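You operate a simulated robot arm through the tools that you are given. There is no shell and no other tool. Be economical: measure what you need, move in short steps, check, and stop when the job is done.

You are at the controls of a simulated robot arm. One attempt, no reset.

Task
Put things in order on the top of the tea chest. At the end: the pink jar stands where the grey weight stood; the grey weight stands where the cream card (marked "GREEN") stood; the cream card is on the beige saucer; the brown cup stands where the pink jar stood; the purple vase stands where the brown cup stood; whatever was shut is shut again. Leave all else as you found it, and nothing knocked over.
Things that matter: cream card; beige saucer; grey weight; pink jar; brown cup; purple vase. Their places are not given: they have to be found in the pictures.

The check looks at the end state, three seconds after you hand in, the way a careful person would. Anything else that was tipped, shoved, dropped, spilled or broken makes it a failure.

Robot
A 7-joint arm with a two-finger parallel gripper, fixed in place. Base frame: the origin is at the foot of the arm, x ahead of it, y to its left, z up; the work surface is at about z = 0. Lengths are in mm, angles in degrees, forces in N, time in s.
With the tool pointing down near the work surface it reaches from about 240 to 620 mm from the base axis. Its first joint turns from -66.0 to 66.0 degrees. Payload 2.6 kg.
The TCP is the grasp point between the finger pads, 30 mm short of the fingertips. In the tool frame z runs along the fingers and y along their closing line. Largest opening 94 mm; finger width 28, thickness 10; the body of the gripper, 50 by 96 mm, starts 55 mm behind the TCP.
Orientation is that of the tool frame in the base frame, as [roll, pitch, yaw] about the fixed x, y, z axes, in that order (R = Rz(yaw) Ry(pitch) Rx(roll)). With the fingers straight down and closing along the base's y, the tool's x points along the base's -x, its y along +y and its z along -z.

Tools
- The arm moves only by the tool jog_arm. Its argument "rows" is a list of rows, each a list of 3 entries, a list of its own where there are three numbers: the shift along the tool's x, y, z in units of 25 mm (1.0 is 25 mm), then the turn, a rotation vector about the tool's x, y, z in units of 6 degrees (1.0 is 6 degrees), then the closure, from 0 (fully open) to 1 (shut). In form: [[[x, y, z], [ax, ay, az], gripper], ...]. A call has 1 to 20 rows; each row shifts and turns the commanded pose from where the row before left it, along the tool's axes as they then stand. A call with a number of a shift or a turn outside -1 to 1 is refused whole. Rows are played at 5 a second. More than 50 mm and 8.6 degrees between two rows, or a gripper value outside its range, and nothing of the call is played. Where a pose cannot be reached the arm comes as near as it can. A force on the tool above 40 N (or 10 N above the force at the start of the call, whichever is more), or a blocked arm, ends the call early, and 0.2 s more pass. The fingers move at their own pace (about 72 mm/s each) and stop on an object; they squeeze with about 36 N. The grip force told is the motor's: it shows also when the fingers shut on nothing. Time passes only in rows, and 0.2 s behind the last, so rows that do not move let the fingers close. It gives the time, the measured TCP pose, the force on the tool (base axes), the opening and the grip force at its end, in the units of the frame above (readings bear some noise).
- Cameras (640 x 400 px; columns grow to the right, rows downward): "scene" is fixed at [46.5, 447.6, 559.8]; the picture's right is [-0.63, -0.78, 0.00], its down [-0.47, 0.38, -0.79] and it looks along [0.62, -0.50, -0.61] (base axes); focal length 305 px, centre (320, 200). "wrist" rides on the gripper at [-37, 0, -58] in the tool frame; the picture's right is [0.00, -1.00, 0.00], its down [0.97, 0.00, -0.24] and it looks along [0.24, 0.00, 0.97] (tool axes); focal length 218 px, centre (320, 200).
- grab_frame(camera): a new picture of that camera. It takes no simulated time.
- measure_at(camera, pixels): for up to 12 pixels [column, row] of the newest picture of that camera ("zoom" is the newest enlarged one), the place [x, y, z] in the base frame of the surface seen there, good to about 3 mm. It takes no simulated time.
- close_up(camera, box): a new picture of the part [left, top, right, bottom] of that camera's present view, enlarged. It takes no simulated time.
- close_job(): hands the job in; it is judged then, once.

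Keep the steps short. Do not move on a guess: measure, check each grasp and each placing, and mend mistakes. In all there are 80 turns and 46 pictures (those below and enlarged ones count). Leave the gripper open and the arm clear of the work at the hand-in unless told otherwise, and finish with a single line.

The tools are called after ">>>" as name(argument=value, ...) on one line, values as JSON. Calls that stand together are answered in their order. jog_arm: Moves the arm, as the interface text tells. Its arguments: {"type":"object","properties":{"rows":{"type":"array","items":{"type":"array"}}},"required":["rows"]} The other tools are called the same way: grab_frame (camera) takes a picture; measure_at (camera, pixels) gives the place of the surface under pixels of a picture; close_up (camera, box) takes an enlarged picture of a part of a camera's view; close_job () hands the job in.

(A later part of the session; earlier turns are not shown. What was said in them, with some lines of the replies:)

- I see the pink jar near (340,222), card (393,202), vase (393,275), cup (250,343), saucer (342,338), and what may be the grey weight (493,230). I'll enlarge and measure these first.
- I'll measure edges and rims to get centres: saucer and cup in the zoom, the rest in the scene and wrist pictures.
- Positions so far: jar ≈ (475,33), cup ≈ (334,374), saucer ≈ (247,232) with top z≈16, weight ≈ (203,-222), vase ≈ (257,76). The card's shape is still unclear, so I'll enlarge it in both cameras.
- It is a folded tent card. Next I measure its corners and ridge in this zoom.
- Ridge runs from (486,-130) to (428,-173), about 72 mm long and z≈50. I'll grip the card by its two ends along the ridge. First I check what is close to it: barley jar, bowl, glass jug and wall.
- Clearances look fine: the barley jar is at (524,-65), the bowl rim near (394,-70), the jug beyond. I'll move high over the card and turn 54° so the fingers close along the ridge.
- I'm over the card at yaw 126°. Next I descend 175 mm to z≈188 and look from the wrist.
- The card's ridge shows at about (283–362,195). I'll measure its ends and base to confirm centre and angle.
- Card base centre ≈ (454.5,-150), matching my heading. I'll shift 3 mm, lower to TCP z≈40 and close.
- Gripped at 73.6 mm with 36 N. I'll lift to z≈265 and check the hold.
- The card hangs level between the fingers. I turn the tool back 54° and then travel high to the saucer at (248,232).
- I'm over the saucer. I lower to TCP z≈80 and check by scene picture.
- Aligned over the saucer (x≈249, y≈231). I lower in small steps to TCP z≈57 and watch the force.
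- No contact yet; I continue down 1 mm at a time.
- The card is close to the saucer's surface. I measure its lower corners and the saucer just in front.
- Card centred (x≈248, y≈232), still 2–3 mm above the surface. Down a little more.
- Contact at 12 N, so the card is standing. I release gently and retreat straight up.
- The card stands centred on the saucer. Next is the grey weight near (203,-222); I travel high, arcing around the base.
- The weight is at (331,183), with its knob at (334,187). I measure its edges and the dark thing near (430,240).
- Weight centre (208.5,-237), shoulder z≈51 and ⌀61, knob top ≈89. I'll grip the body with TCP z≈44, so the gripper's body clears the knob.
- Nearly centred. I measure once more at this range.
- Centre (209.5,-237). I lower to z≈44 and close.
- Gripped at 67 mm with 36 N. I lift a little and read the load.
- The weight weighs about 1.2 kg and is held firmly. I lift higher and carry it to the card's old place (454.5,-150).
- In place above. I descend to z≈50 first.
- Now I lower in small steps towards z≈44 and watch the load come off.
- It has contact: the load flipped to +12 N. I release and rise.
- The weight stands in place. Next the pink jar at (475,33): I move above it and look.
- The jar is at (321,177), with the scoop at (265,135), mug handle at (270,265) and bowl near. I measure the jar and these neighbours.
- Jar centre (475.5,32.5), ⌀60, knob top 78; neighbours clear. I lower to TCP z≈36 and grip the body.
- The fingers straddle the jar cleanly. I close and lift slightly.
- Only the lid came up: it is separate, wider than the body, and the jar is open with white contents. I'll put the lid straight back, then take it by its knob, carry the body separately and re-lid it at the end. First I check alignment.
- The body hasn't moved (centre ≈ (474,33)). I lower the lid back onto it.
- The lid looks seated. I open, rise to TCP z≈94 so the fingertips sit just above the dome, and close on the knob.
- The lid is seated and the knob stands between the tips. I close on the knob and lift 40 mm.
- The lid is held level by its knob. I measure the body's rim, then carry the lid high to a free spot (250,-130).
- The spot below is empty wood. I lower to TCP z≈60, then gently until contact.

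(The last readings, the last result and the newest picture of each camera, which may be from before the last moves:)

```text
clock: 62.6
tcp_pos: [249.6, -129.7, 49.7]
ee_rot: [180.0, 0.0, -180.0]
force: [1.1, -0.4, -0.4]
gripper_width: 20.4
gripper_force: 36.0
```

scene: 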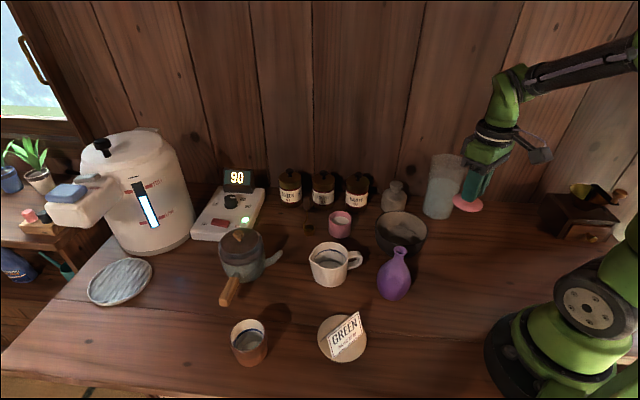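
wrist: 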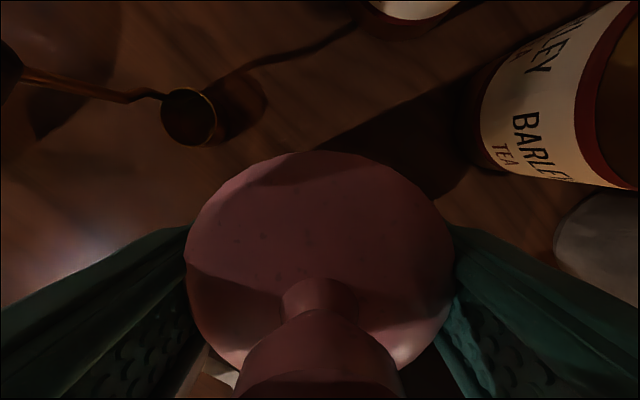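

Still no contact at 49.7; the expected level is about 47.5. Continuing down in 1 mm steps.

>>> jog_arm(rows=[[[0, 0, 0.04], [0, 0, 0], 0.85], [[0, 0, 0.03], [0, 0, 0], 0.85], [[0, 0, 0], [0, 0, 0], 0.85]])

>>> jog_arm(rows=[[[0, 0, 0.03], [0, 0, 0], 0.85], [[0, 0, 0], [0, 0, 0], 0.85]])

```text
clock: 63.4
tcp_pos: [250.2, -129.7, 45.8]
ee_rot: [180.0, 0.0, -180.0]
force: [0.2, -0.2, -0.1]
gripper_width: 20.3
gripper_force: 36.0
```

```text
clock: 64.0
tcp_pos: [249.4, -129.4, 47.0]
ee_rot: [180.0, 0.0, 180.0]
force: [-7.3, 0.4, 22.6]
gripper_width: 20.2
gripper_force: 35.7
```

Contact (22 N), so the lid rests on the table. I release, rise and go back over the jar body.

>>> jog_arm(rows=[[[0, 0, -0.03], [0, 0, 0], 0.85], [[0, 0, 0], [0, 0, 0], 0.5], [[0, 0, 0], [0, 0, 0], 0.1], [[0, 0, 0], [0, 0, 0], 0.1], [[0, 0, -1], [0, 0, 0], 0], [[0, 0, -1], [0, 0, 0], 0], [[0, 0, -1], [0, 0, 0], 0], [[0, 0, -1], [0, 0, 0], 0], [[0, 0, -1], [0, 0, 0], 0], [[0, 0, -1], [0, 0, 0], 0], [[0, 0, 0], [0, 0, 0], 0]])

>>> jog_arm(rows=[[[-0.896, 0.648, 0], [0, 0, 0], 0], [[-0.896, 0.648, 0], [0, 0, 0], 0], [[-0.896, 0.648, 0], [0, 0, 0], 0], [[-0.896, 0.648, 0], [0, 0, 0], 0], [[-0.896, 0.648, 0], [0, 0, 0], 0], [[-0.896, 0.648, 0], [0, 0, 0], 0], [[-0.896, 0.648, 0], [0, 0, 0], 0], [[-0.896, 0.648, 0], [0, 0, 0], 0], [[-0.896, 0.648, 0], [0, 0, 0], 0], [[-0.896, 0.648, 0], [0, 0, 0], 0], [[0, 0, 0], [0, 0, 0], 0]])

>>> grab_frame(camera="wrist")

```text
clock: 66.4
tcp_pos: [250.2, -129.2, 197.3]
ee_rot: [180.0, 0.0, 180.0]
force: [0.4, 0.2, -0.4]
gripper_width: 93.8
gripper_force: 0.0
```

```text
clock: 68.8
tcp_pos: [473.7, 32.5, 197.2]
ee_rot: [-180.0, 0.0, -179.9]
force: [0.0, 0.3, -0.2]
gripper_width: 94.1
gripper_force: 0.1
```

```text
18 pictures are left
```

wrist: 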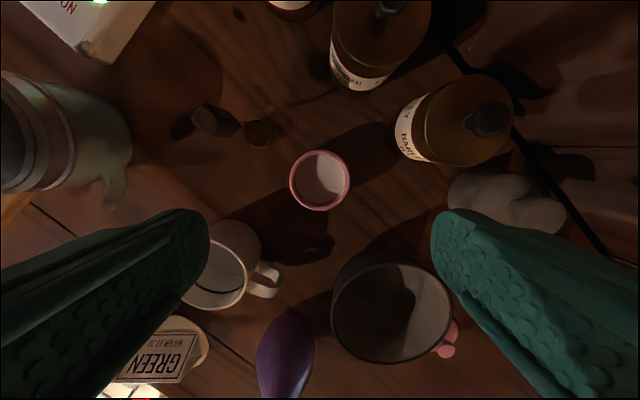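

The body is centred at (320,180). I verify its rim.

>>> measure_at(camera="wrist", pixels=[[291, 180], [348, 180], [320, 152], [320, 208], [320, 180]])

```text
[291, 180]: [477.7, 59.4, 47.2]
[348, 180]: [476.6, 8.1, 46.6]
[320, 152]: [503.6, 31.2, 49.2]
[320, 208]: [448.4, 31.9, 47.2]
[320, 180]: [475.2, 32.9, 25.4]
```

Body centre (476,33), rim z≈47. I lower to TCP z≈34, grip and lift slightly.

>>> jog_arm(rows=[[[-0.07, 0, 0.93], [0, 0, 0], 0], [[0, 0, 0.93], [0, 0, 0], 0], [[0, 0, 0.93], [0, 0, 0], 0], [[0, 0, 0.93], [0, 0, 0], 0], [[0, 0, 0.93], [0, 0, 0], 0], [[0, 0, 0.93], [0, 0, 0], 0], [[0, 0, 0.93], [0, 0, 0], 0], [[0, 0, 0], [0, 0, 0], 0], [[0, 0, 0], [0, 0, 0], 0.2], [[0, 0, 0], [0, 0, 0], 0.35], [[0, 0, 0], [0, 0, 0], 0.5], [[0, 0, 0], [0, 0, 0], 0.6], [[0, 0, 0], [0, 0, 0], 0.6], [[0, 0, -0.2], [0, 0, 0], 0.6], [[0, 0, -0.6], [0, 0, 0], 0.6], [[0, 0, -0.8], [0, 0, 0], 0.6], [[0, 0, 0], [0, 0, 0], 0.6]])

>>> close_up(camera="scene", box=[290, 150, 390, 240])

```text
clock: 72.4
tcp_pos: [475.8, 32.2, 74.7]
ee_rot: [179.9, 0.1, 180.0]
force: [0.0, -0.5, -2.9]
gripper_width: 58.7
gripper_force: 36.3
```

```text
4.44 times, centred on (340, 195) of scene
```

zoom: 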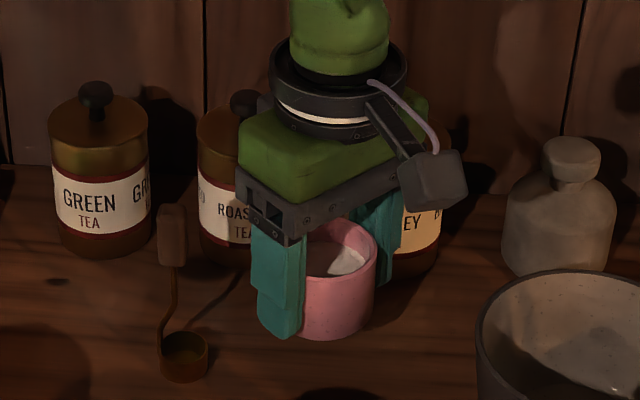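

The body is held, level, contents inside. I lift and carry it to the weight's old place (209.5,-237).

>>> jog_arm(rows=[[[0, 0, -1], [0, 0, 0], 0.6], [[0, 0, -1], [0, 0, 0], 0.6], [[0, 0, -1], [0, 0, 0], 0.6], [[0, 0, -1], [0, 0, 0], 0.6], [[0, 0, -1], [0, 0, 0], 0.6], [[0, 0, -1], [0, 0, 0], 0.6], [[0.888, -0.898, 0], [0, 0, 0], 0.6], [[0.888, -0.898, 0], [0, 0, 0], 0.6], [[0.888, -0.898, 0], [0, 0, 0], 0.6], [[0.888, -0.898, 0], [0, 0, 0], 0.6], [[0.888, -0.898, 0], [0, 0, 0], 0.6], [[0.888, -0.898, 0], [0, 0, 0], 0.6], [[0.888, -0.898, 0], [0, 0, 0], 0.6], [[0.888, -0.898, 0], [0, 0, 0], 0.6], [[0.888, -0.898, 0], [0, 0, 0], 0.6], [[0.888, -0.898, 0], [0, 0, 0], 0.6], [[0.888, -0.898, 0], [0, 0, 0], 0.6], [[0.888, -0.898, 0], [0, 0, 0], 0.6], [[0, 0, 0], [0, 0, 0], 0.6]])

>>> jog_arm(rows=[[[0, 0, 0.9], [0, 0, 0], 0.6], [[0, 0, 0.9], [0, 0, 0], 0.6], [[0, 0, 0.9], [0, 0, 0], 0.6], [[0, 0, 0.9], [0, 0, 0], 0.6], [[0, 0, 0.9], [0, 0, 0], 0.6], [[0, 0, 0.9], [0, 0, 0], 0.6], [[0, 0, 0.9], [0, 0, 0], 0.6], [[0, 0, 0.9], [0, 0, 0], 0.6], [[0, 0, 0], [0, 0, 0], 0.6]])

```text
clock: 76.4
tcp_pos: [210.2, -236.2, 225.6]
ee_rot: [180.0, 0.0, 180.0]
force: [0.2, 0.5, -2.8]
gripper_width: 58.6
gripper_force: 35.6
```

```text
clock: 78.4
tcp_pos: [207.1, -237.1, 44.0]
ee_rot: [-180.0, 0.0, -180.0]
force: [0.2, 0.4, -2.4]
gripper_width: 58.4
gripper_force: 35.8
```

Over the place at z 44. Small steps down to contact near z≈34.

>>> jog_arm(rows=[[[-0.03, 0, 0.2], [0, 0, 0], 0.6], [[0, 0, 0.12], [0, 0, 0], 0.6], [[0, 0, 0.06], [0, 0, 0], 0.6], [[0, 0, 0], [0, 0, 0], 0.6]])

>>> jog_arm(rows=[[[0, 0, 0.03], [0, 0, 0], 0.6], [[0, 0, 0], [0, 0, 0], 0.6]])

```text
clock: 79.4
tcp_pos: [207.6, -236.3, 35.5]
ee_rot: [179.9, 0.0, -180.0]
force: [-2.7, 0.5, 4.9]
gripper_width: 58.6
gripper_force: 35.6
```

```text
clock: 80.0
tcp_pos: [209.6, -236.3, 36.6]
ee_rot: [-179.8, 0.1, 180.0]
force: [-3.2, 0.9, 15.5]
gripper_width: 58.5
gripper_force: 36.6
```

Contact. I release and rise, then look for the body centre and the lid.

>>> jog_arm(rows=[[[0, 0, -0.02], [0, 0, 0], 0.6], [[0, 0, 0], [0, 0, 0], 0.3], [[0, 0, 0], [0, 0, 0], 0], [[0, 0, 0], [0, 0, 0], 0], [[0, 0, -0.6], [0, 0, 0], 0], [[0, 0, -1], [0, 0, 0], 0], [[0, 0, -1], [0, 0, 0], 0], [[0, 0, -1], [0, 0, 0], 0], [[0, 0, -1], [0, 0, 0], 0], [[0, 0, -1], [0, 0, 0], 0], [[0, 0, -1], [0, 0, 0], 0], [[0, 0, 0], [0, 0, 0], 0]])

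>>> grab_frame(camera="wrist")

```text
clock: 82.6
tcp_pos: [209.6, -235.4, 199.8]
ee_rot: [179.9, 0.0, -179.9]
force: [-0.6, 0.7, 0.5]
gripper_width: 94.0
gripper_force: 0.1
```

```text
16 pictures are left
```

wrist: 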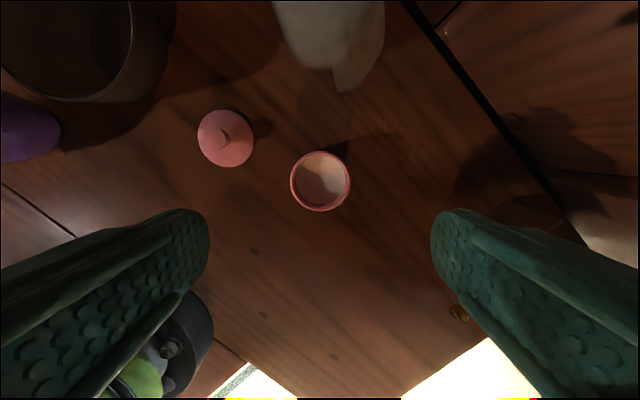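

>>> measure_at(camera="wrist", pixels=[[291, 181], [349, 181], [320, 152], [320, 210], [198, 140], [253, 140], [225, 112], [225, 166], [222, 132]])

```text
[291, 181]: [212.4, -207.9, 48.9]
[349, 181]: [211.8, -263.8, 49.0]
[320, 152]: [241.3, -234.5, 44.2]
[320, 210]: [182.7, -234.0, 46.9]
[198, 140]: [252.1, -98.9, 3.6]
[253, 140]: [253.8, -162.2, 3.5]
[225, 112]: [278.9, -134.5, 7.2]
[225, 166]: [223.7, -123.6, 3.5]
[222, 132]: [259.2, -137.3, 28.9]
```

Body stands at ≈(211.5,-235.5) and the lid at ≈(251.5,-130.5). I go over the lid and lower to the height I released it at.

>>> jog_arm(rows=[[[-0.32, 0.849, 0], [0, 0, 0], 0.2], [[-0.32, 0.849, 0], [0, 0, 0], 0.2], [[-0.32, 0.849, 0], [0, 0, 0], 0.2], [[-0.32, 0.849, 0], [0, 0, 0], 0.2], [[-0.32, 0.849, 0], [0, 0, 0], 0.2], [[0, 0, 0.95], [0, 0, 0], 0.2], [[0, 0, 0.95], [0, 0, 0], 0.2], [[0, 0, 0.95], [0, 0, 0], 0.2], [[0, 0, 0.95], [0, 0, 0], 0.2], [[0, 0, 0.95], [0, 0, 0], 0.2], [[0, 0, 0.95], [0, 0, 0], 0.2], [[0, 0, 0], [0, 0, 0], 0.2]])

```text
clock: 85.2
tcp_pos: [250.7, -130.0, 57.1]
ee_rot: [-180.0, 0.1, -180.0]
force: [-0.8, 0.5, 0.1]
gripper_width: 75.3
gripper_force: 0.0
```

>>> jog_arm(rows=[[[0, 0, 0.38], [0, 0, 0], 0.2], [[0, 0, 0], [0, 0, 0], 0.4], [[0, 0, 0], [0, 0, 0], 0.6], [[0, 0, 0], [0, 0, 0], 0.75], [[0, 0, 0], [0, 0, 0], 0.85], [[0, 0, 0], [0, 0, 0], 0.85], [[0, 0, -0.3], [0, 0, 0], 0.85], [[0, 0, -0.7], [0, 0, 0], 0.85], [[0, 0, -1], [0, 0, 0], 0.85], [[0, 0, -1], [0, 0, 0], 0.85], [[0, 0, -1], [0, 0, 0], 0.85], [[0, 0, 0], [0, 0, 0], 0.85]])

>>> close_up(camera="scene", box=[400, 150, 560, 270])

```text
clock: 87.8
tcp_pos: [249.3, -129.1, 148.0]
ee_rot: [-180.0, 0.0, 180.0]
force: [0.1, 0.6, 0.2]
gripper_width: 20.0
gripper_force: 36.0
```

```text
3.33 times, centred on (480, 210) of scene
```

zoom: 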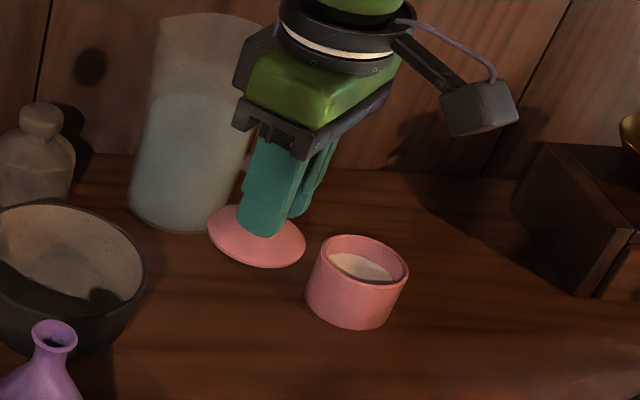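

Lid held level. I carry it back over the jar body and lower to TCP z≈100.

>>> jog_arm(rows=[[[0.333, -0.849, 0], [0, 0, 0], 0.85], [[0.333, -0.849, 0], [0, 0, 0], 0.85], [[0.333, -0.849, 0], [0, 0, 0], 0.85], [[0.333, -0.849, 0], [0, 0, 0], 0.85], [[0.333, -0.849, 0], [0, 0, 0], 0.85], [[0, 0, 0], [0, 0, 0], 0.85], [[0, 0, 0.7], [0, 0, 0], 0.85], [[0, 0, 0.7], [0, 0, 0], 0.85], [[0, 0, 0.5], [0, 0, 0], 0.85], [[0, 0, 0], [0, 0, 0], 0.85]])

>>> close_up(camera="scene", box=[450, 190, 546, 260])

```text
clock: 90.0
tcp_pos: [208.1, -237.1, 100.1]
ee_rot: [-179.9, 0.0, -179.9]
force: [-0.8, -0.4, 0.5]
gripper_width: 20.4
gripper_force: 36.2
```

```text
5.71 times, centred on (498, 225) of scene
```

zoom: 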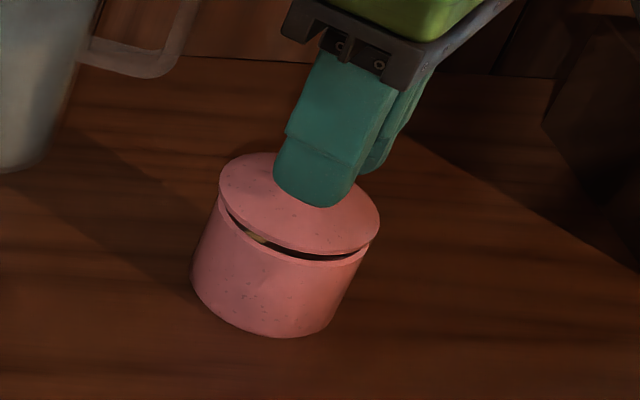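

Well aligned, with a gap of about 6 mm. I lower gently until contact.

>>> jog_arm(rows=[[[0, 0, 0.1], [0, 0, 0], 0.85], [[0, 0, 0.06], [0, 0, 0], 0.85], [[0, 0, 0.04], [0, 0, 0], 0.85], [[0, 0, 0], [0, 0, 0], 0.85]])

>>> jog_arm(rows=[[[0, 0, 0.04], [0, 0, 0], 0.85], [[0, 0, 0], [0, 0, 0], 0.85]])

```text
clock: 91.0
tcp_pos: [207.5, -236.4, 94.9]
ee_rot: [179.9, 0.0, -180.0]
force: [-0.1, -0.1, -0.5]
gripper_width: 20.2
gripper_force: 36.1
```

```text
clock: 91.6
tcp_pos: [207.8, -235.8, 93.4]
ee_rot: [180.0, -0.1, -180.0]
force: [0.2, -0.5, -0.4]
gripper_width: 20.0
gripper_force: 35.3
```

>>> jog_arm(rows=[[[0, 0, 0.03], [0, 0, 0], 0.85], [[0, 0, 0], [0, 0, 0], 0.85]])

>>> jog_arm(rows=[[[0, 0, 0.03], [0, 0, 0], 0.85], [[0, 0, 0], [0, 0, 0], 0.85]])

```text
clock: 92.2
tcp_pos: [208.0, -235.6, 93.6]
ee_rot: [179.9, 0.0, 179.9]
force: [-0.4, 0.1, -0.4]
gripper_width: 20.1
gripper_force: 36.0
```

```text
clock: 92.8
tcp_pos: [207.2, -235.4, 93.7]
ee_rot: [-179.9, 0.1, 179.9]
force: [-8.4, 2.8, 22.2]
gripper_width: 20.0
gripper_force: 36.1
```

Contact: the lid is seated. I release, rise and check.

>>> jog_arm(rows=[[[0, 0, -0.03], [0, 0, 0], 0.85], [[0, 0, 0], [0, 0, 0], 0.5], [[0, 0, 0], [0, 0, 0], 0.1], [[0, 0, 0], [0, 0, 0], 0.1], [[0, 0, -0.6], [0, 0, 0], 0], [[0, 0, -1], [0, 0, 0], 0], [[0, 0, -1], [0, 0, 0], 0], [[0, 0, -1], [0, 0, 0], 0], [[0, 0, -1], [0, 0, 0], 0], [[0, 0, -1], [0, 0, 0], 0], [[0, 0, -1], [0, 0, 0], 0], [[0, 0, 0], [0, 0, 0], 0]])

>>> close_up(camera="scene", box=[450, 190, 546, 260])

```text
clock: 95.4
tcp_pos: [205.9, -236.9, 259.6]
ee_rot: [180.0, -0.1, 179.9]
force: [-0.1, -0.1, 0.4]
gripper_width: 93.8
gripper_force: 0.1
```

```text
5.71 times, centred on (498, 225) of scene
```

zoom: 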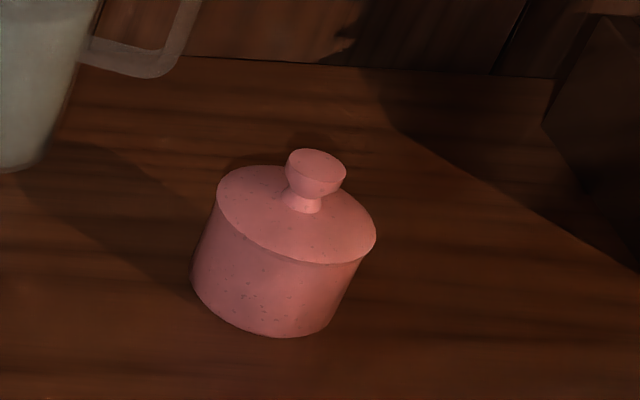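

Jar shut and standing. Next is the brown cup near (334,374); I travel there in two legs.

>>> jog_arm(rows=[[[-0.492, 0.944, 0], [0, 0, 0], 0], [[-0.492, 0.944, 0], [0, 0, 0], 0], [[-0.492, 0.944, 0], [0, 0, 0], 0], [[-0.492, 0.944, 0], [0, 0, 0], 0], [[-0.492, 0.944, 0], [0, 0, 0], 0], [[-0.492, 0.944, 0], [0, 0, 0], 0], [[-0.492, 0.944, 0], [0, 0, 0], 0], [[-0.492, 0.944, 0], [0, 0, 0], 0], [[-0.492, 0.944, 0], [0, 0, 0], 0], [[-0.492, 0.944, 0], [0, 0, 0], 0]])

>>> jog_arm(rows=[[[-0.01, 0.995, 0], [0, 0, 0], 0], [[-0.01, 0.995, 0], [0, 0, 0], 0], [[-0.01, 0.995, 0], [0, 0, 0], 0], [[-0.01, 0.995, 0], [0, 0, 0], 0], [[-0.01, 0.995, 0], [0, 0, 0], 0], [[-0.01, 0.995, 0], [0, 0, 0], 0], [[-0.01, 0.995, 0], [0, 0, 0], 0], [[-0.01, 0.995, 0], [0, 0, 0], 0], [[-0.01, 0.995, 0], [0, 0, 0], 0], [[-0.01, 0.995, 0], [0, 0, 0], 0], [[-0.01, 0.995, 0], [0, 0, 0], 0], [[-0.01, 0.995, 0], [0, 0, 0], 0], [[-0.01, 0.995, 0], [0, 0, 0], 0], [[-0.01, 0.995, 0], [0, 0, 0], 0], [[-0.01, 0.995, 0], [0, 0, 0], 0], [[0, 0, 0], [0, 0, 0], 0]])

>>> grab_frame(camera="wrist")

```text
clock: 97.6
tcp_pos: [332.2, 0.9, 257.1]
ee_rot: [-180.0, 0.0, 179.8]
force: [0.0, 0.1, -0.1]
gripper_width: 94.0
gripper_force: 0.1
```

```text
clock: 101.0
tcp_pos: [335.5, 372.9, 258.4]
ee_rot: [-179.9, 0.0, -180.0]
force: [0.4, 0.6, 0.0]
gripper_width: 94.0
gripper_force: 0.0
```

```text
12 pictures are left
```

wrist: 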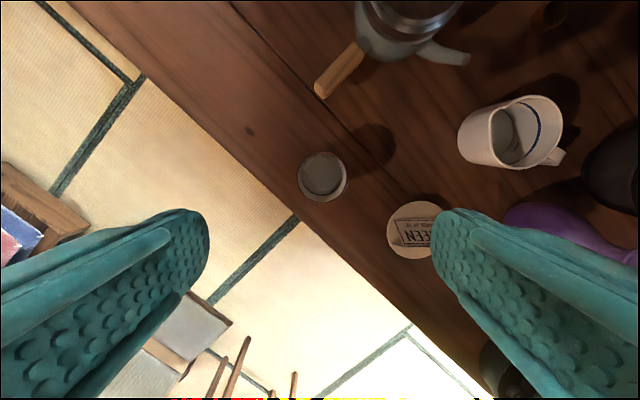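

The cup rim is at (323,177). I measure it and the kettle handle tip.

>>> measure_at(camera="wrist", pixels=[[298, 176], [348, 176], [323, 152], [323, 201], [323, 178], [304, 158], [342, 158], [304, 193], [342, 194], [322, 95], [323, 200]])

>>> close_up(camera="wrist", box=[283, 140, 363, 210])

```text
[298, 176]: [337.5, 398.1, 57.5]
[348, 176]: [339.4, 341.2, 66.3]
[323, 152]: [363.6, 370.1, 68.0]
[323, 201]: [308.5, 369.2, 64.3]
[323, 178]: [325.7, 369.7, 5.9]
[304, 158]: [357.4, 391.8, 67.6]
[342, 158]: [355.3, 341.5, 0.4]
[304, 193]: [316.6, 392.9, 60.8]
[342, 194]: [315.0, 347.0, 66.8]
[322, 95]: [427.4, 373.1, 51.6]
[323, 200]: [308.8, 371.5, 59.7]
```

```text
5.71 times, centred on (323, 175) of wrist
```

zoom: 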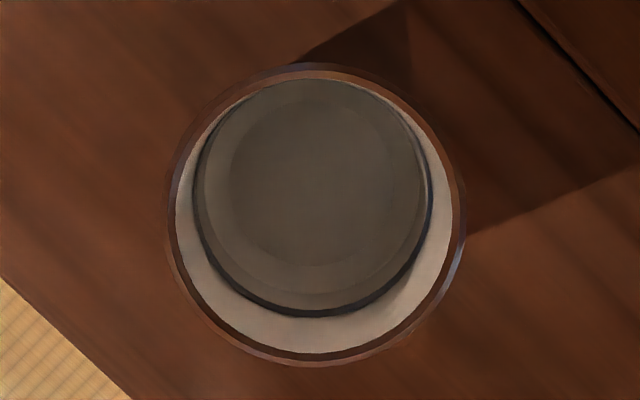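

The cup is empty, rim centre (336.5,370), ⌀~57, height 66. I lower to TCP z≈36 and grip, then lift.

>>> jog_arm(rows=[[[-0.04, -0.12, 0.985], [0, 0, 0], 0], [[0, 0, 0.985], [0, 0, 0], 0], [[0, 0, 0.985], [0, 0, 0], 0], [[0, 0, 0.985], [0, 0, 0], 0], [[0, 0, 0.985], [0, 0, 0], 0], [[0, 0, 0.985], [0, 0, 0], 0], [[0, 0, 0.985], [0, 0, 0], 0], [[0, 0, 0.985], [0, 0, 0], 0], [[0, 0, 0.985], [0, 0, 0], 0], [[0, 0, 0], [0, 0, 0], 0], [[0, 0, 0], [0, 0, 0], 0.2], [[0, 0, 0], [0, 0, 0], 0.35], [[0, 0, 0], [0, 0, 0], 0.5], [[0, 0, 0], [0, 0, 0], 0.6], [[0, 0, 0], [0, 0, 0], 0.6]])

>>> jog_arm(rows=[[[0, 0, -0.2], [0, 0, 0], 0.6], [[0, 0, -0.8], [0, 0, 0], 0.6], [[0, 0, -1], [0, 0, 0], 0.6], [[0, 0, -1], [0, 0, 0], 0.6], [[0, 0, -1], [0, 0, 0], 0.6], [[0, 0, -1], [0, 0, 0], 0.6], [[0, 0, -1], [0, 0, 0], 0.6], [[0, 0, -1], [0, 0, 0], 0.6], [[0, 0, -1], [0, 0, 0], 0.6], [[0, 0, 0], [0, 0, 0], 0.6]])

>>> grab_frame(camera="scene")

```text
clock: 104.2
tcp_pos: [336.4, 370.6, 37.4]
ee_rot: [180.0, 0.1, -179.9]
force: [-0.9, 0.8, -0.8]
gripper_width: 60.4
gripper_force: 36.2
```

```text
clock: 106.4
tcp_pos: [334.1, 370.0, 236.0]
ee_rot: [-180.0, 0.0, -180.0]
force: [0.0, -0.5, -1.5]
gripper_width: 60.3
gripper_force: 35.9
```

```text
10 pictures are left
```

scene: 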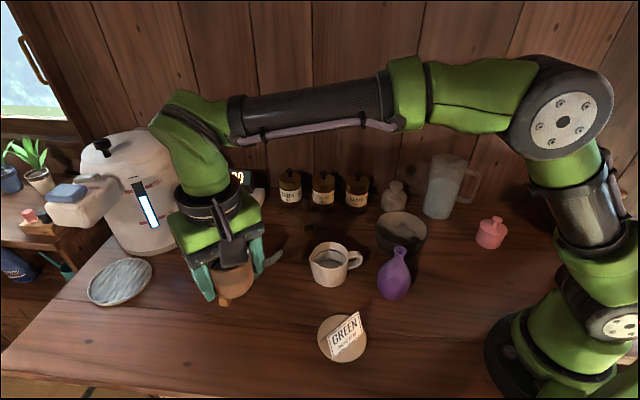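

The cup is held. I carry it to the jar's old place (475.5,33).

>>> jog_arm(rows=[[[-0.4, -0.963, 0], [0, 0, 0], 0.6], [[-0.4, -0.963, 0], [0, 0, 0], 0.6], [[-0.4, -0.963, 0], [0, 0, 0], 0.6], [[-0.4, -0.963, 0], [0, 0, 0], 0.6], [[-0.4, -0.963, 0], [0, 0, 0], 0.6], [[-0.4, -0.963, 0], [0, 0, 0], 0.6], [[-0.4, -0.963, 0], [0, 0, 0], 0.6], [[-0.4, -0.963, 0], [0, 0, 0], 0.6], [[-0.4, -0.963, 0], [0, 0, 0], 0.6], [[-0.4, -0.963, 0], [0, 0, 0], 0.6], [[-0.4, -0.963, 0], [0, 0, 0], 0.6], [[-0.4, -0.963, 0], [0, 0, 0], 0.6], [[-0.4, -0.963, 0], [0, 0, 0], 0.6], [[-0.4, -0.963, 0], [0, 0, 0], 0.6], [[0, 0, 0], [0, 0, 0], 0.6]])

>>> jog_arm(rows=[[[0, 0, 0.9], [0, 0, 0], 0.6], [[0, 0, 0.9], [0, 0, 0], 0.6], [[0, 0, 0.9], [0, 0, 0], 0.6], [[0, 0, 0.9], [0, 0, 0], 0.6], [[0, 0, 0.9], [0, 0, 0], 0.6], [[0, 0, 0.9], [0, 0, 0], 0.6], [[0, 0, 0.9], [0, 0, 0], 0.6], [[0, 0, 0.9], [0, 0, 0], 0.6], [[0, 0, 0.4], [0, 0, 0], 0.6], [[0, 0, 0], [0, 0, 0], 0.6]])

```text
clock: 109.6
tcp_pos: [475.8, 32.6, 239.4]
ee_rot: [-180.0, 0.1, -180.0]
force: [-1.0, -0.3, -0.6]
gripper_width: 60.3
gripper_force: 36.3
```

```text
clock: 111.8
tcp_pos: [473.8, 33.7, 47.4]
ee_rot: [180.0, 0.0, 180.0]
force: [0.2, -0.1, -1.3]
gripper_width: 60.6
gripper_force: 36.3
```

Small steps down to the expected z≈37.

>>> jog_arm(rows=[[[0, 0, 0.2], [0, 0, 0], 0.6], [[0, 0, 0.1], [0, 0, 0], 0.6], [[0, 0, 0.04], [0, 0, 0], 0.6], [[0, 0, 0], [0, 0, 0], 0.6]])

>>> jog_arm(rows=[[[0, 0, 0.04], [0, 0, 0], 0.6], [[0, 0, 0], [0, 0, 0], 0.6]])

```text
clock: 112.8
tcp_pos: [475.0, 34.1, 37.6]
ee_rot: [180.0, 0.0, 179.9]
force: [0.2, -0.4, -0.7]
gripper_width: 60.1
gripper_force: 36.5
```

```text
clock: 113.4
tcp_pos: [475.4, 34.1, 38.8]
ee_rot: [179.9, -0.1, -179.9]
force: [0.0, -1.1, 0.8]
gripper_width: 60.4
gripper_force: 35.8
```

>>> jog_arm(rows=[[[0, 0, 0.04], [0, 0, 0], 0.6], [[0, 0, 0], [0, 0, 0], 0.6]])

```text
clock: 114.0
tcp_pos: [476.3, 34.0, 37.5]
ee_rot: [-179.9, 0.0, 179.9]
force: [-5.0, -0.1, 12.7]
gripper_width: 60.4
gripper_force: 36.2
```

Contact; I release and rise, then move towards the vase at ≈(262,76).

>>> jog_arm(rows=[[[0, 0, -0.02], [0, 0, 0], 0.6], [[0, 0, 0], [0, 0, 0], 0.3], [[0, 0, 0], [0, 0, 0], 0], [[0, 0, 0], [0, 0, 0], 0], [[0, 0, -0.6], [0, 0, 0], 0], [[0, 0, -1], [0, 0, 0], 0], [[0, 0, -1], [0, 0, 0], 0], [[0, 0, -1], [0, 0, 0], 0], [[0, 0, -1], [0, 0, 0], 0], [[0, 0, -1], [0, 0, 0], 0], [[0, 0, -1], [0, 0, 0], 0], [[0, 0, -1], [0, 0, 0], 0], [[0, 0, -1], [0, 0, 0], 0], [[0, 0, -0.5], [0, 0, 0], 0], [[0, 0, 0], [0, 0, 0], 0]])

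>>> jog_arm(rows=[[[0.95, 0.19, 0], [0, 0, 0], 0], [[0.95, 0.19, 0], [0, 0, 0], 0], [[0.95, 0.19, 0], [0, 0, 0], 0], [[0.95, 0.19, 0], [0, 0, 0], 0], [[0.95, 0.19, 0], [0, 0, 0], 0], [[0.95, 0.19, 0], [0, 0, 0], 0], [[0.95, 0.19, 0], [0, 0, 0], 0], [[0.95, 0.19, 0], [0, 0, 0], 0], [[0.95, 0.19, 0], [0, 0, 0], 0], [[0, 0, 0], [0, 0, 0], 0]])

>>> grab_frame(camera="wrist")

```text
clock: 117.2
tcp_pos: [475.3, 32.3, 265.0]
ee_rot: [-180.0, 0.0, -180.0]
force: [-0.1, -0.3, -0.3]
gripper_width: 93.8
gripper_force: 0.0
```

```text
clock: 119.4
tcp_pos: [260.2, 78.0, 265.4]
ee_rot: [179.9, 0.1, 179.9]
force: [0.1, -0.4, 0.0]
gripper_width: 94.0
gripper_force: 0.1
```

```text
9 pictures are left
```

wrist: 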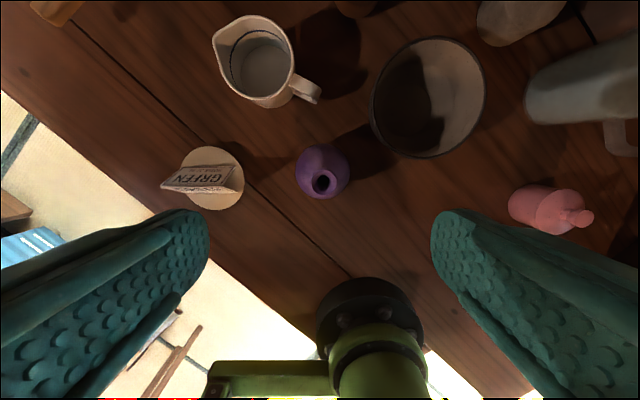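

The vase mouth is at (323,183), body around (322,172). I measure.

>>> measure_at(camera="wrist", pixels=[[313, 180], [335, 182], [324, 171], [323, 195], [296, 172], [349, 172], [322, 147], [320, 198], [245, 175], [400, 155], [315, 103], [376, 120]])

>>> close_up(camera="scene", box=[353, 235, 433, 305])

```text
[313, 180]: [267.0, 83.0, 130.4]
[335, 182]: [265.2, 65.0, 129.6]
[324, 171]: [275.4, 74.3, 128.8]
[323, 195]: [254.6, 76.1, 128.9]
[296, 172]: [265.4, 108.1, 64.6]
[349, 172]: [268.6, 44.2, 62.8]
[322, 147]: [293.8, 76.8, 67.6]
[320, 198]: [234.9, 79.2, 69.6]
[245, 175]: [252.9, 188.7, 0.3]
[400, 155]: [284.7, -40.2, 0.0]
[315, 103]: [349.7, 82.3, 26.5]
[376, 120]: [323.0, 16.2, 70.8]
```

```text
5.71 times, centred on (393, 270) of scene
```

zoom: 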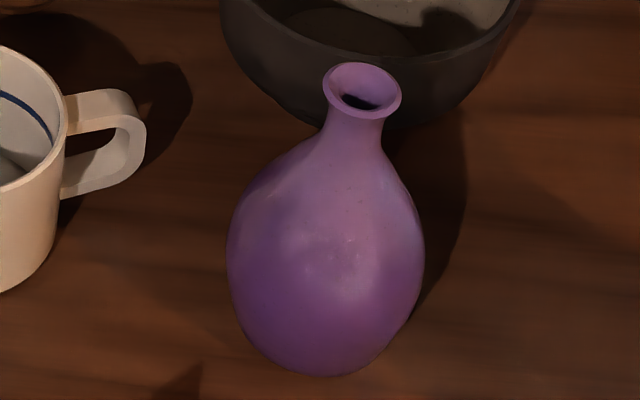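

The vase centre is (265.3,75.5), top z≈129, neck slim. I'll grip it at the neck/lip with TCP z≈127, since a deeper grip would put the palm on its mouth.

>>> jog_arm(rows=[[[-0.2, -0.08, 0.92], [0, 0, 0], 0.3], [[0, 0, 0.92], [0, 0, 0], 0.3], [[0, 0, 0.92], [0, 0, 0], 0.3], [[0, 0, 0.92], [0, 0, 0], 0.3], [[0, 0, 0.92], [0, 0, 0], 0.3], [[0, 0, 0.9], [0, 0, 0], 0.4], [[0, 0, 0], [0, 0, 0], 0.5], [[0, 0, 0], [0, 0, 0], 0.58], [[0, 0, 0], [0, 0, 0], 0.62], [[0, 0, 0], [0, 0, 0], 0.66], [[0, 0, 0], [0, 0, 0], 0.69], [[0, 0, 0], [0, 0, 0], 0.72], [[0, 0, 0], [0, 0, 0], 0.75], [[0, 0, 0], [0, 0, 0], 0.78], [[0, 0, 0], [0, 0, 0], 0.85], [[0, 0, 0], [0, 0, 0], 0.85]])

>>> jog_arm(rows=[[[0, 0, -0.1], [0, 0, 0], 0.85], [[0, 0, -0.3], [0, 0, 0], 0.85], [[0, 0, 0], [0, 0, 0], 0.85]])

>>> close_up(camera="scene", box=[343, 210, 443, 310])

```text
clock: 122.8
tcp_pos: [267.0, 75.6, 128.1]
ee_rot: [180.0, 0.1, -179.9]
force: [-2.9, -5.2, 14.6]
gripper_width: 26.3
gripper_force: 35.6
```

```text
clock: 123.6
tcp_pos: [266.3, 75.4, 136.7]
ee_rot: [-180.0, 0.0, -180.0]
force: [-0.4, 0.3, -1.6]
gripper_width: 25.1
gripper_force: 36.0
```

```text
4.00 times, centred on (393, 260) of scene
```

zoom: 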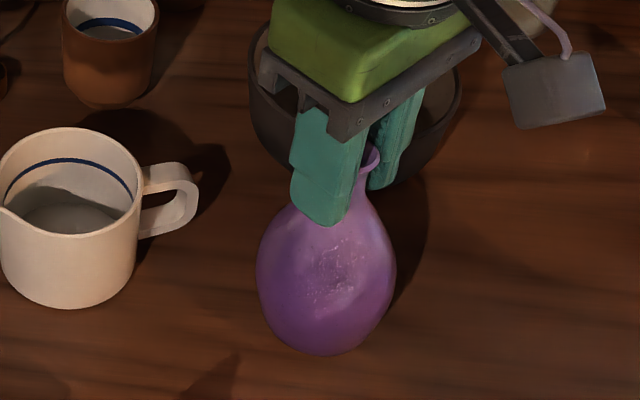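

The tips touched the shoulder slightly while closing; now it is held at 25 mm and seems lifted. I raise by 25 mm steps and check the hold.

>>> jog_arm(rows=[[[0, 0, -0.4], [0, 0, 0], 0.85], [[0, 0, -0.7], [0, 0, 0], 0.85], [[0, 0, 0], [0, 0, 0], 0.85]])

>>> close_up(camera="scene", box=[343, 200, 443, 300])

```text
clock: 124.4
tcp_pos: [265.8, 74.6, 164.2]
ee_rot: [180.0, 0.0, 180.0]
force: [-0.1, -0.2, -2.3]
gripper_width: 25.2
gripper_force: 36.1
```

```text
4.00 times, centred on (393, 250) of scene
```

zoom: 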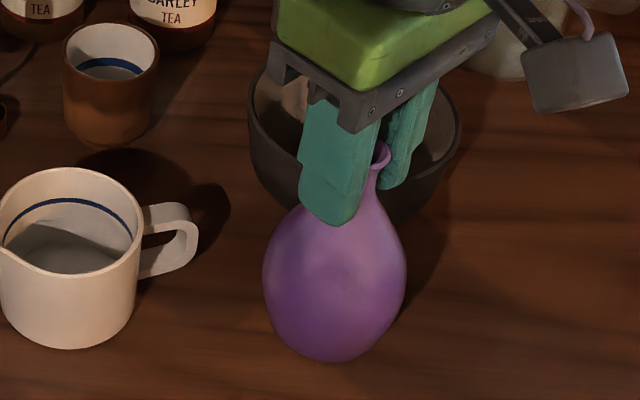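

The vase hangs upright and firmly held. I lift higher and carry it to the cup's old place (336.5,370).

>>> jog_arm(rows=[[[0, 0, -0.8], [0, 0, 0], 0.85], [[0, 0, -0.8], [0, 0, 0], 0.85], [[0, 0, -0.8], [0, 0, 0], 0.85], [[0, 0, -0.6], [0, 0, 0], 0.85], [[-0.1, 0.42, 0], [0, 0, 0], 0.85], [[-0.188, 0.788, 0], [0, 0, 0], 0.85], [[-0.188, 0.788, 0], [0, 0, 0], 0.85], [[-0.188, 0.788, 0], [0, 0, 0], 0.85], [[-0.188, 0.788, 0], [0, 0, 0], 0.85], [[-0.188, 0.788, 0], [0, 0, 0], 0.85], [[-0.188, 0.788, 0], [0, 0, 0], 0.85], [[-0.188, 0.788, 0], [0, 0, 0], 0.85], [[-0.188, 0.788, 0], [0, 0, 0], 0.85], [[-0.188, 0.788, 0], [0, 0, 0], 0.85], [[-0.188, 0.788, 0], [0, 0, 0], 0.85], [[-0.188, 0.788, 0], [0, 0, 0], 0.85], [[-0.188, 0.788, 0], [0, 0, 0], 0.85], [[-0.188, 0.788, 0], [0, 0, 0], 0.85], [[-0.188, 0.788, 0], [0, 0, 0], 0.85], [[-0.09, 0.37, 0], [0, 0, 0], 0.85]])

>>> jog_arm(rows=[[[0, 0, 0], [0, 0, 0], 0.85], [[0, 0, 0.6], [0, 0, 0], 0.85], [[0, 0, 0.6], [0, 0, 0], 0.85], [[0, 0, 0.6], [0, 0, 0], 0.85], [[0, 0, 0.6], [0, 0, 0], 0.85], [[0, 0, 0], [0, 0, 0], 0.85]])

>>> close_up(camera="scene", box=[190, 265, 310, 375])

```text
clock: 128.6
tcp_pos: [336.8, 371.4, 240.1]
ee_rot: [179.9, -0.1, 180.0]
force: [-0.6, -0.9, -1.6]
gripper_width: 25.2
gripper_force: 36.1
```

```text
clock: 130.0
tcp_pos: [336.4, 370.7, 179.4]
ee_rot: [180.0, 0.0, -180.0]
force: [-0.1, 0.2, -1.6]
gripper_width: 25.0
gripper_force: 35.8
```

```text
3.64 times, centred on (250, 320) of scene
```

zoom: 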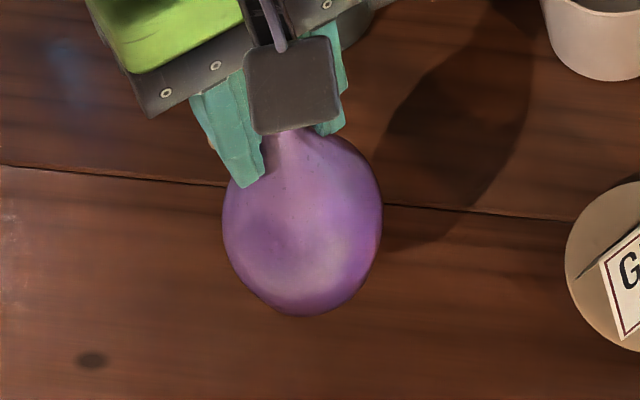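

Hanging straight over the place. I lower towards z≈138 and then to contact near z≈130.

>>> jog_arm(rows=[[[0, 0, 0.5], [0, 0, 0], 0.85], [[0, 0, 0.5], [0, 0, 0], 0.85], [[0, 0, 0.4], [0, 0, 0], 0.85], [[0, 0, 0.25], [0, 0, 0], 0.85], [[0, 0, 0], [0, 0, 0], 0.85]])

>>> jog_arm(rows=[[[0, 0, 0.08], [0, 0, 0], 0.85], [[0, 0, 0.06], [0, 0, 0], 0.85], [[0, 0, 0], [0, 0, 0], 0.85]])

```text
clock: 131.2
tcp_pos: [335.9, 370.3, 137.9]
ee_rot: [-180.0, 0.0, 180.0]
force: [0.4, 0.4, -2.1]
gripper_width: 25.2
gripper_force: 35.9
```

```text
clock: 132.0
tcp_pos: [336.6, 371.0, 136.2]
ee_rot: [179.9, 0.0, 180.0]
force: [0.4, 0.1, -1.8]
gripper_width: 24.8
gripper_force: 35.6
```

>>> jog_arm(rows=[[[0, 0, 0.06], [0, 0, 0], 0.85], [[0, 0, 0.05], [0, 0, 0], 0.85], [[0, 0, 0], [0, 0, 0], 0.85]])

>>> jog_arm(rows=[[[0, 0, 0.04], [0, 0, 0], 0.85], [[0, 0, 0], [0, 0, 0], 0.85]])

```text
clock: 132.8
tcp_pos: [336.3, 371.0, 132.4]
ee_rot: [-180.0, 0.0, -179.9]
force: [0.4, 0.1, -2.6]
gripper_width: 25.2
gripper_force: 35.7
```

```text
clock: 133.4
tcp_pos: [336.1, 369.5, 130.9]
ee_rot: [-179.9, -0.1, 179.9]
force: [0.0, -0.3, -1.9]
gripper_width: 25.0
gripper_force: 36.1
```

>>> jog_arm(rows=[[[0, 0, 0.04], [0, 0, 0], 0.85], [[0, 0, 0], [0, 0, 0], 0.85]])

>>> jog_arm(rows=[[[0, 0, 0.03], [0, 0, 0], 0.85], [[0, 0, 0], [0, 0, 0], 0.85]])

```text
clock: 134.0
tcp_pos: [336.9, 370.0, 130.7]
ee_rot: [-179.9, 0.0, -180.0]
force: [0.2, -0.8, -2.1]
gripper_width: 24.8
gripper_force: 36.6
```

```text
clock: 134.6
tcp_pos: [337.2, 370.5, 129.7]
ee_rot: [-180.0, 0.1, -180.0]
force: [0.1, -0.2, -2.1]
gripper_width: 24.7
gripper_force: 36.2
```

>>> jog_arm(rows=[[[0, 0, 0.03], [0, 0, 0], 0.85], [[0, 0, 0], [0, 0, 0], 0.85]])

>>> jog_arm(rows=[[[0, 0, 0.03], [0, 0, 0], 0.85], [[0, 0, 0], [0, 0, 0], 0.85]])

```text
clock: 135.2
tcp_pos: [336.4, 370.0, 130.3]
ee_rot: [179.8, 0.1, 180.0]
force: [-0.5, -3.0, 6.1]
gripper_width: 24.6
gripper_force: 35.7
```

```text
clock: 135.8
tcp_pos: [335.9, 370.1, 128.8]
ee_rot: [179.9, 0.1, -179.9]
force: [-4.9, -4.9, 22.6]
gripper_width: 24.9
gripper_force: 36.3
```

Firm contact. I release slowly and rise well clear.

>>> jog_arm(rows=[[[0, 0, -0.03], [0, 0, 0], 0.85], [[0, 0, 0], [0, 0, 0], 0.72], [[0, 0, 0], [0, 0, 0], 0.6], [[0, 0, 0], [0, 0, 0], 0.4], [[0, 0, 0], [0, 0, 0], 0.2], [[0, 0, 0], [0, 0, 0], 0.2], [[0, 0, -0.6], [0, 0, 0], 0.2], [[0, 0, -0.8], [0, 0, 0], 0.1], [[0, 0, -1], [0, 0, 0], 0], [[0, 0, -1], [0, 0, 0], 0], [[0, 0, -1], [0, 0, 0], 0], [[0, 0, -1], [0, 0, 0], 0], [[0, 0, -1], [0, 0, 0], 0], [[0, 0, 0], [0, 0, 0], 0]])

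>>> jog_arm(rows=[[[0, -0.99, 0], [0, 0, 0], 0], [[0, -0.99, 0], [0, 0, 0], 0], [[0, -0.99, 0], [0, 0, 0], 0], [[0, -0.99, 0], [0, 0, 0], 0], [[0, -0.99, 0], [0, 0, 0], 0], [[0, -0.99, 0], [0, 0, 0], 0], [[0, -0.99, 0], [0, 0, 0], 0], [[0, -0.99, 0], [0, 0, 0], 0], [[0, -0.99, -0.3], [0, 0, 0], 0], [[0, -0.99, -0.5], [0, 0, 0], 0], [[0, -0.99, -0.5], [0, 0, 0], 0], [[0, -0.99, -0.5], [0, 0, 0], 0], [[0, 0, 0], [0, 0, 0], 0]])

>>> grab_frame(camera="scene")

```text
clock: 138.8
tcp_pos: [336.2, 370.9, 290.1]
ee_rot: [179.9, 0.1, 180.0]
force: [0.0, 0.8, 1.1]
gripper_width: 93.9
gripper_force: 0.1
```

```text
clock: 141.6
tcp_pos: [335.5, 73.6, 334.1]
ee_rot: [-180.0, 0.0, 180.0]
force: [0.7, 1.3, 0.4]
gripper_width: 94.4
gripper_force: 0.0
```

```text
4 pictures are left
```

scene: 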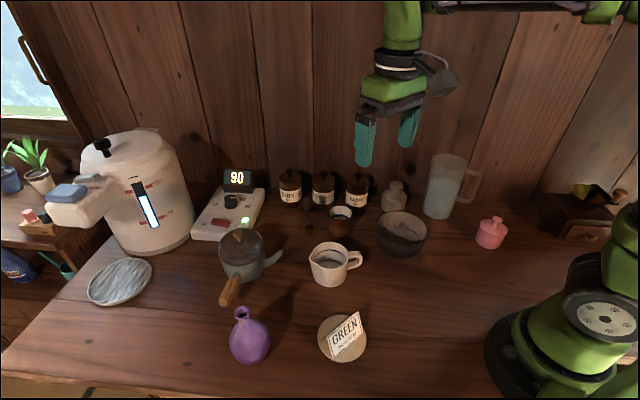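

The picture shows every item upright in its place: weight (393,197), cup (341,222), jar shut (491,233), vase (250,337), card on the saucer. The other things are unmoved, and the arm is clear with its gripper open, so I hand in.

>>> close_job()

```text
The job is handed in.
```

Job handed in: jar (lid back on), weight, card, cup and vase all stand upright in their new places, with nothing else moved as far as the final picture shows.
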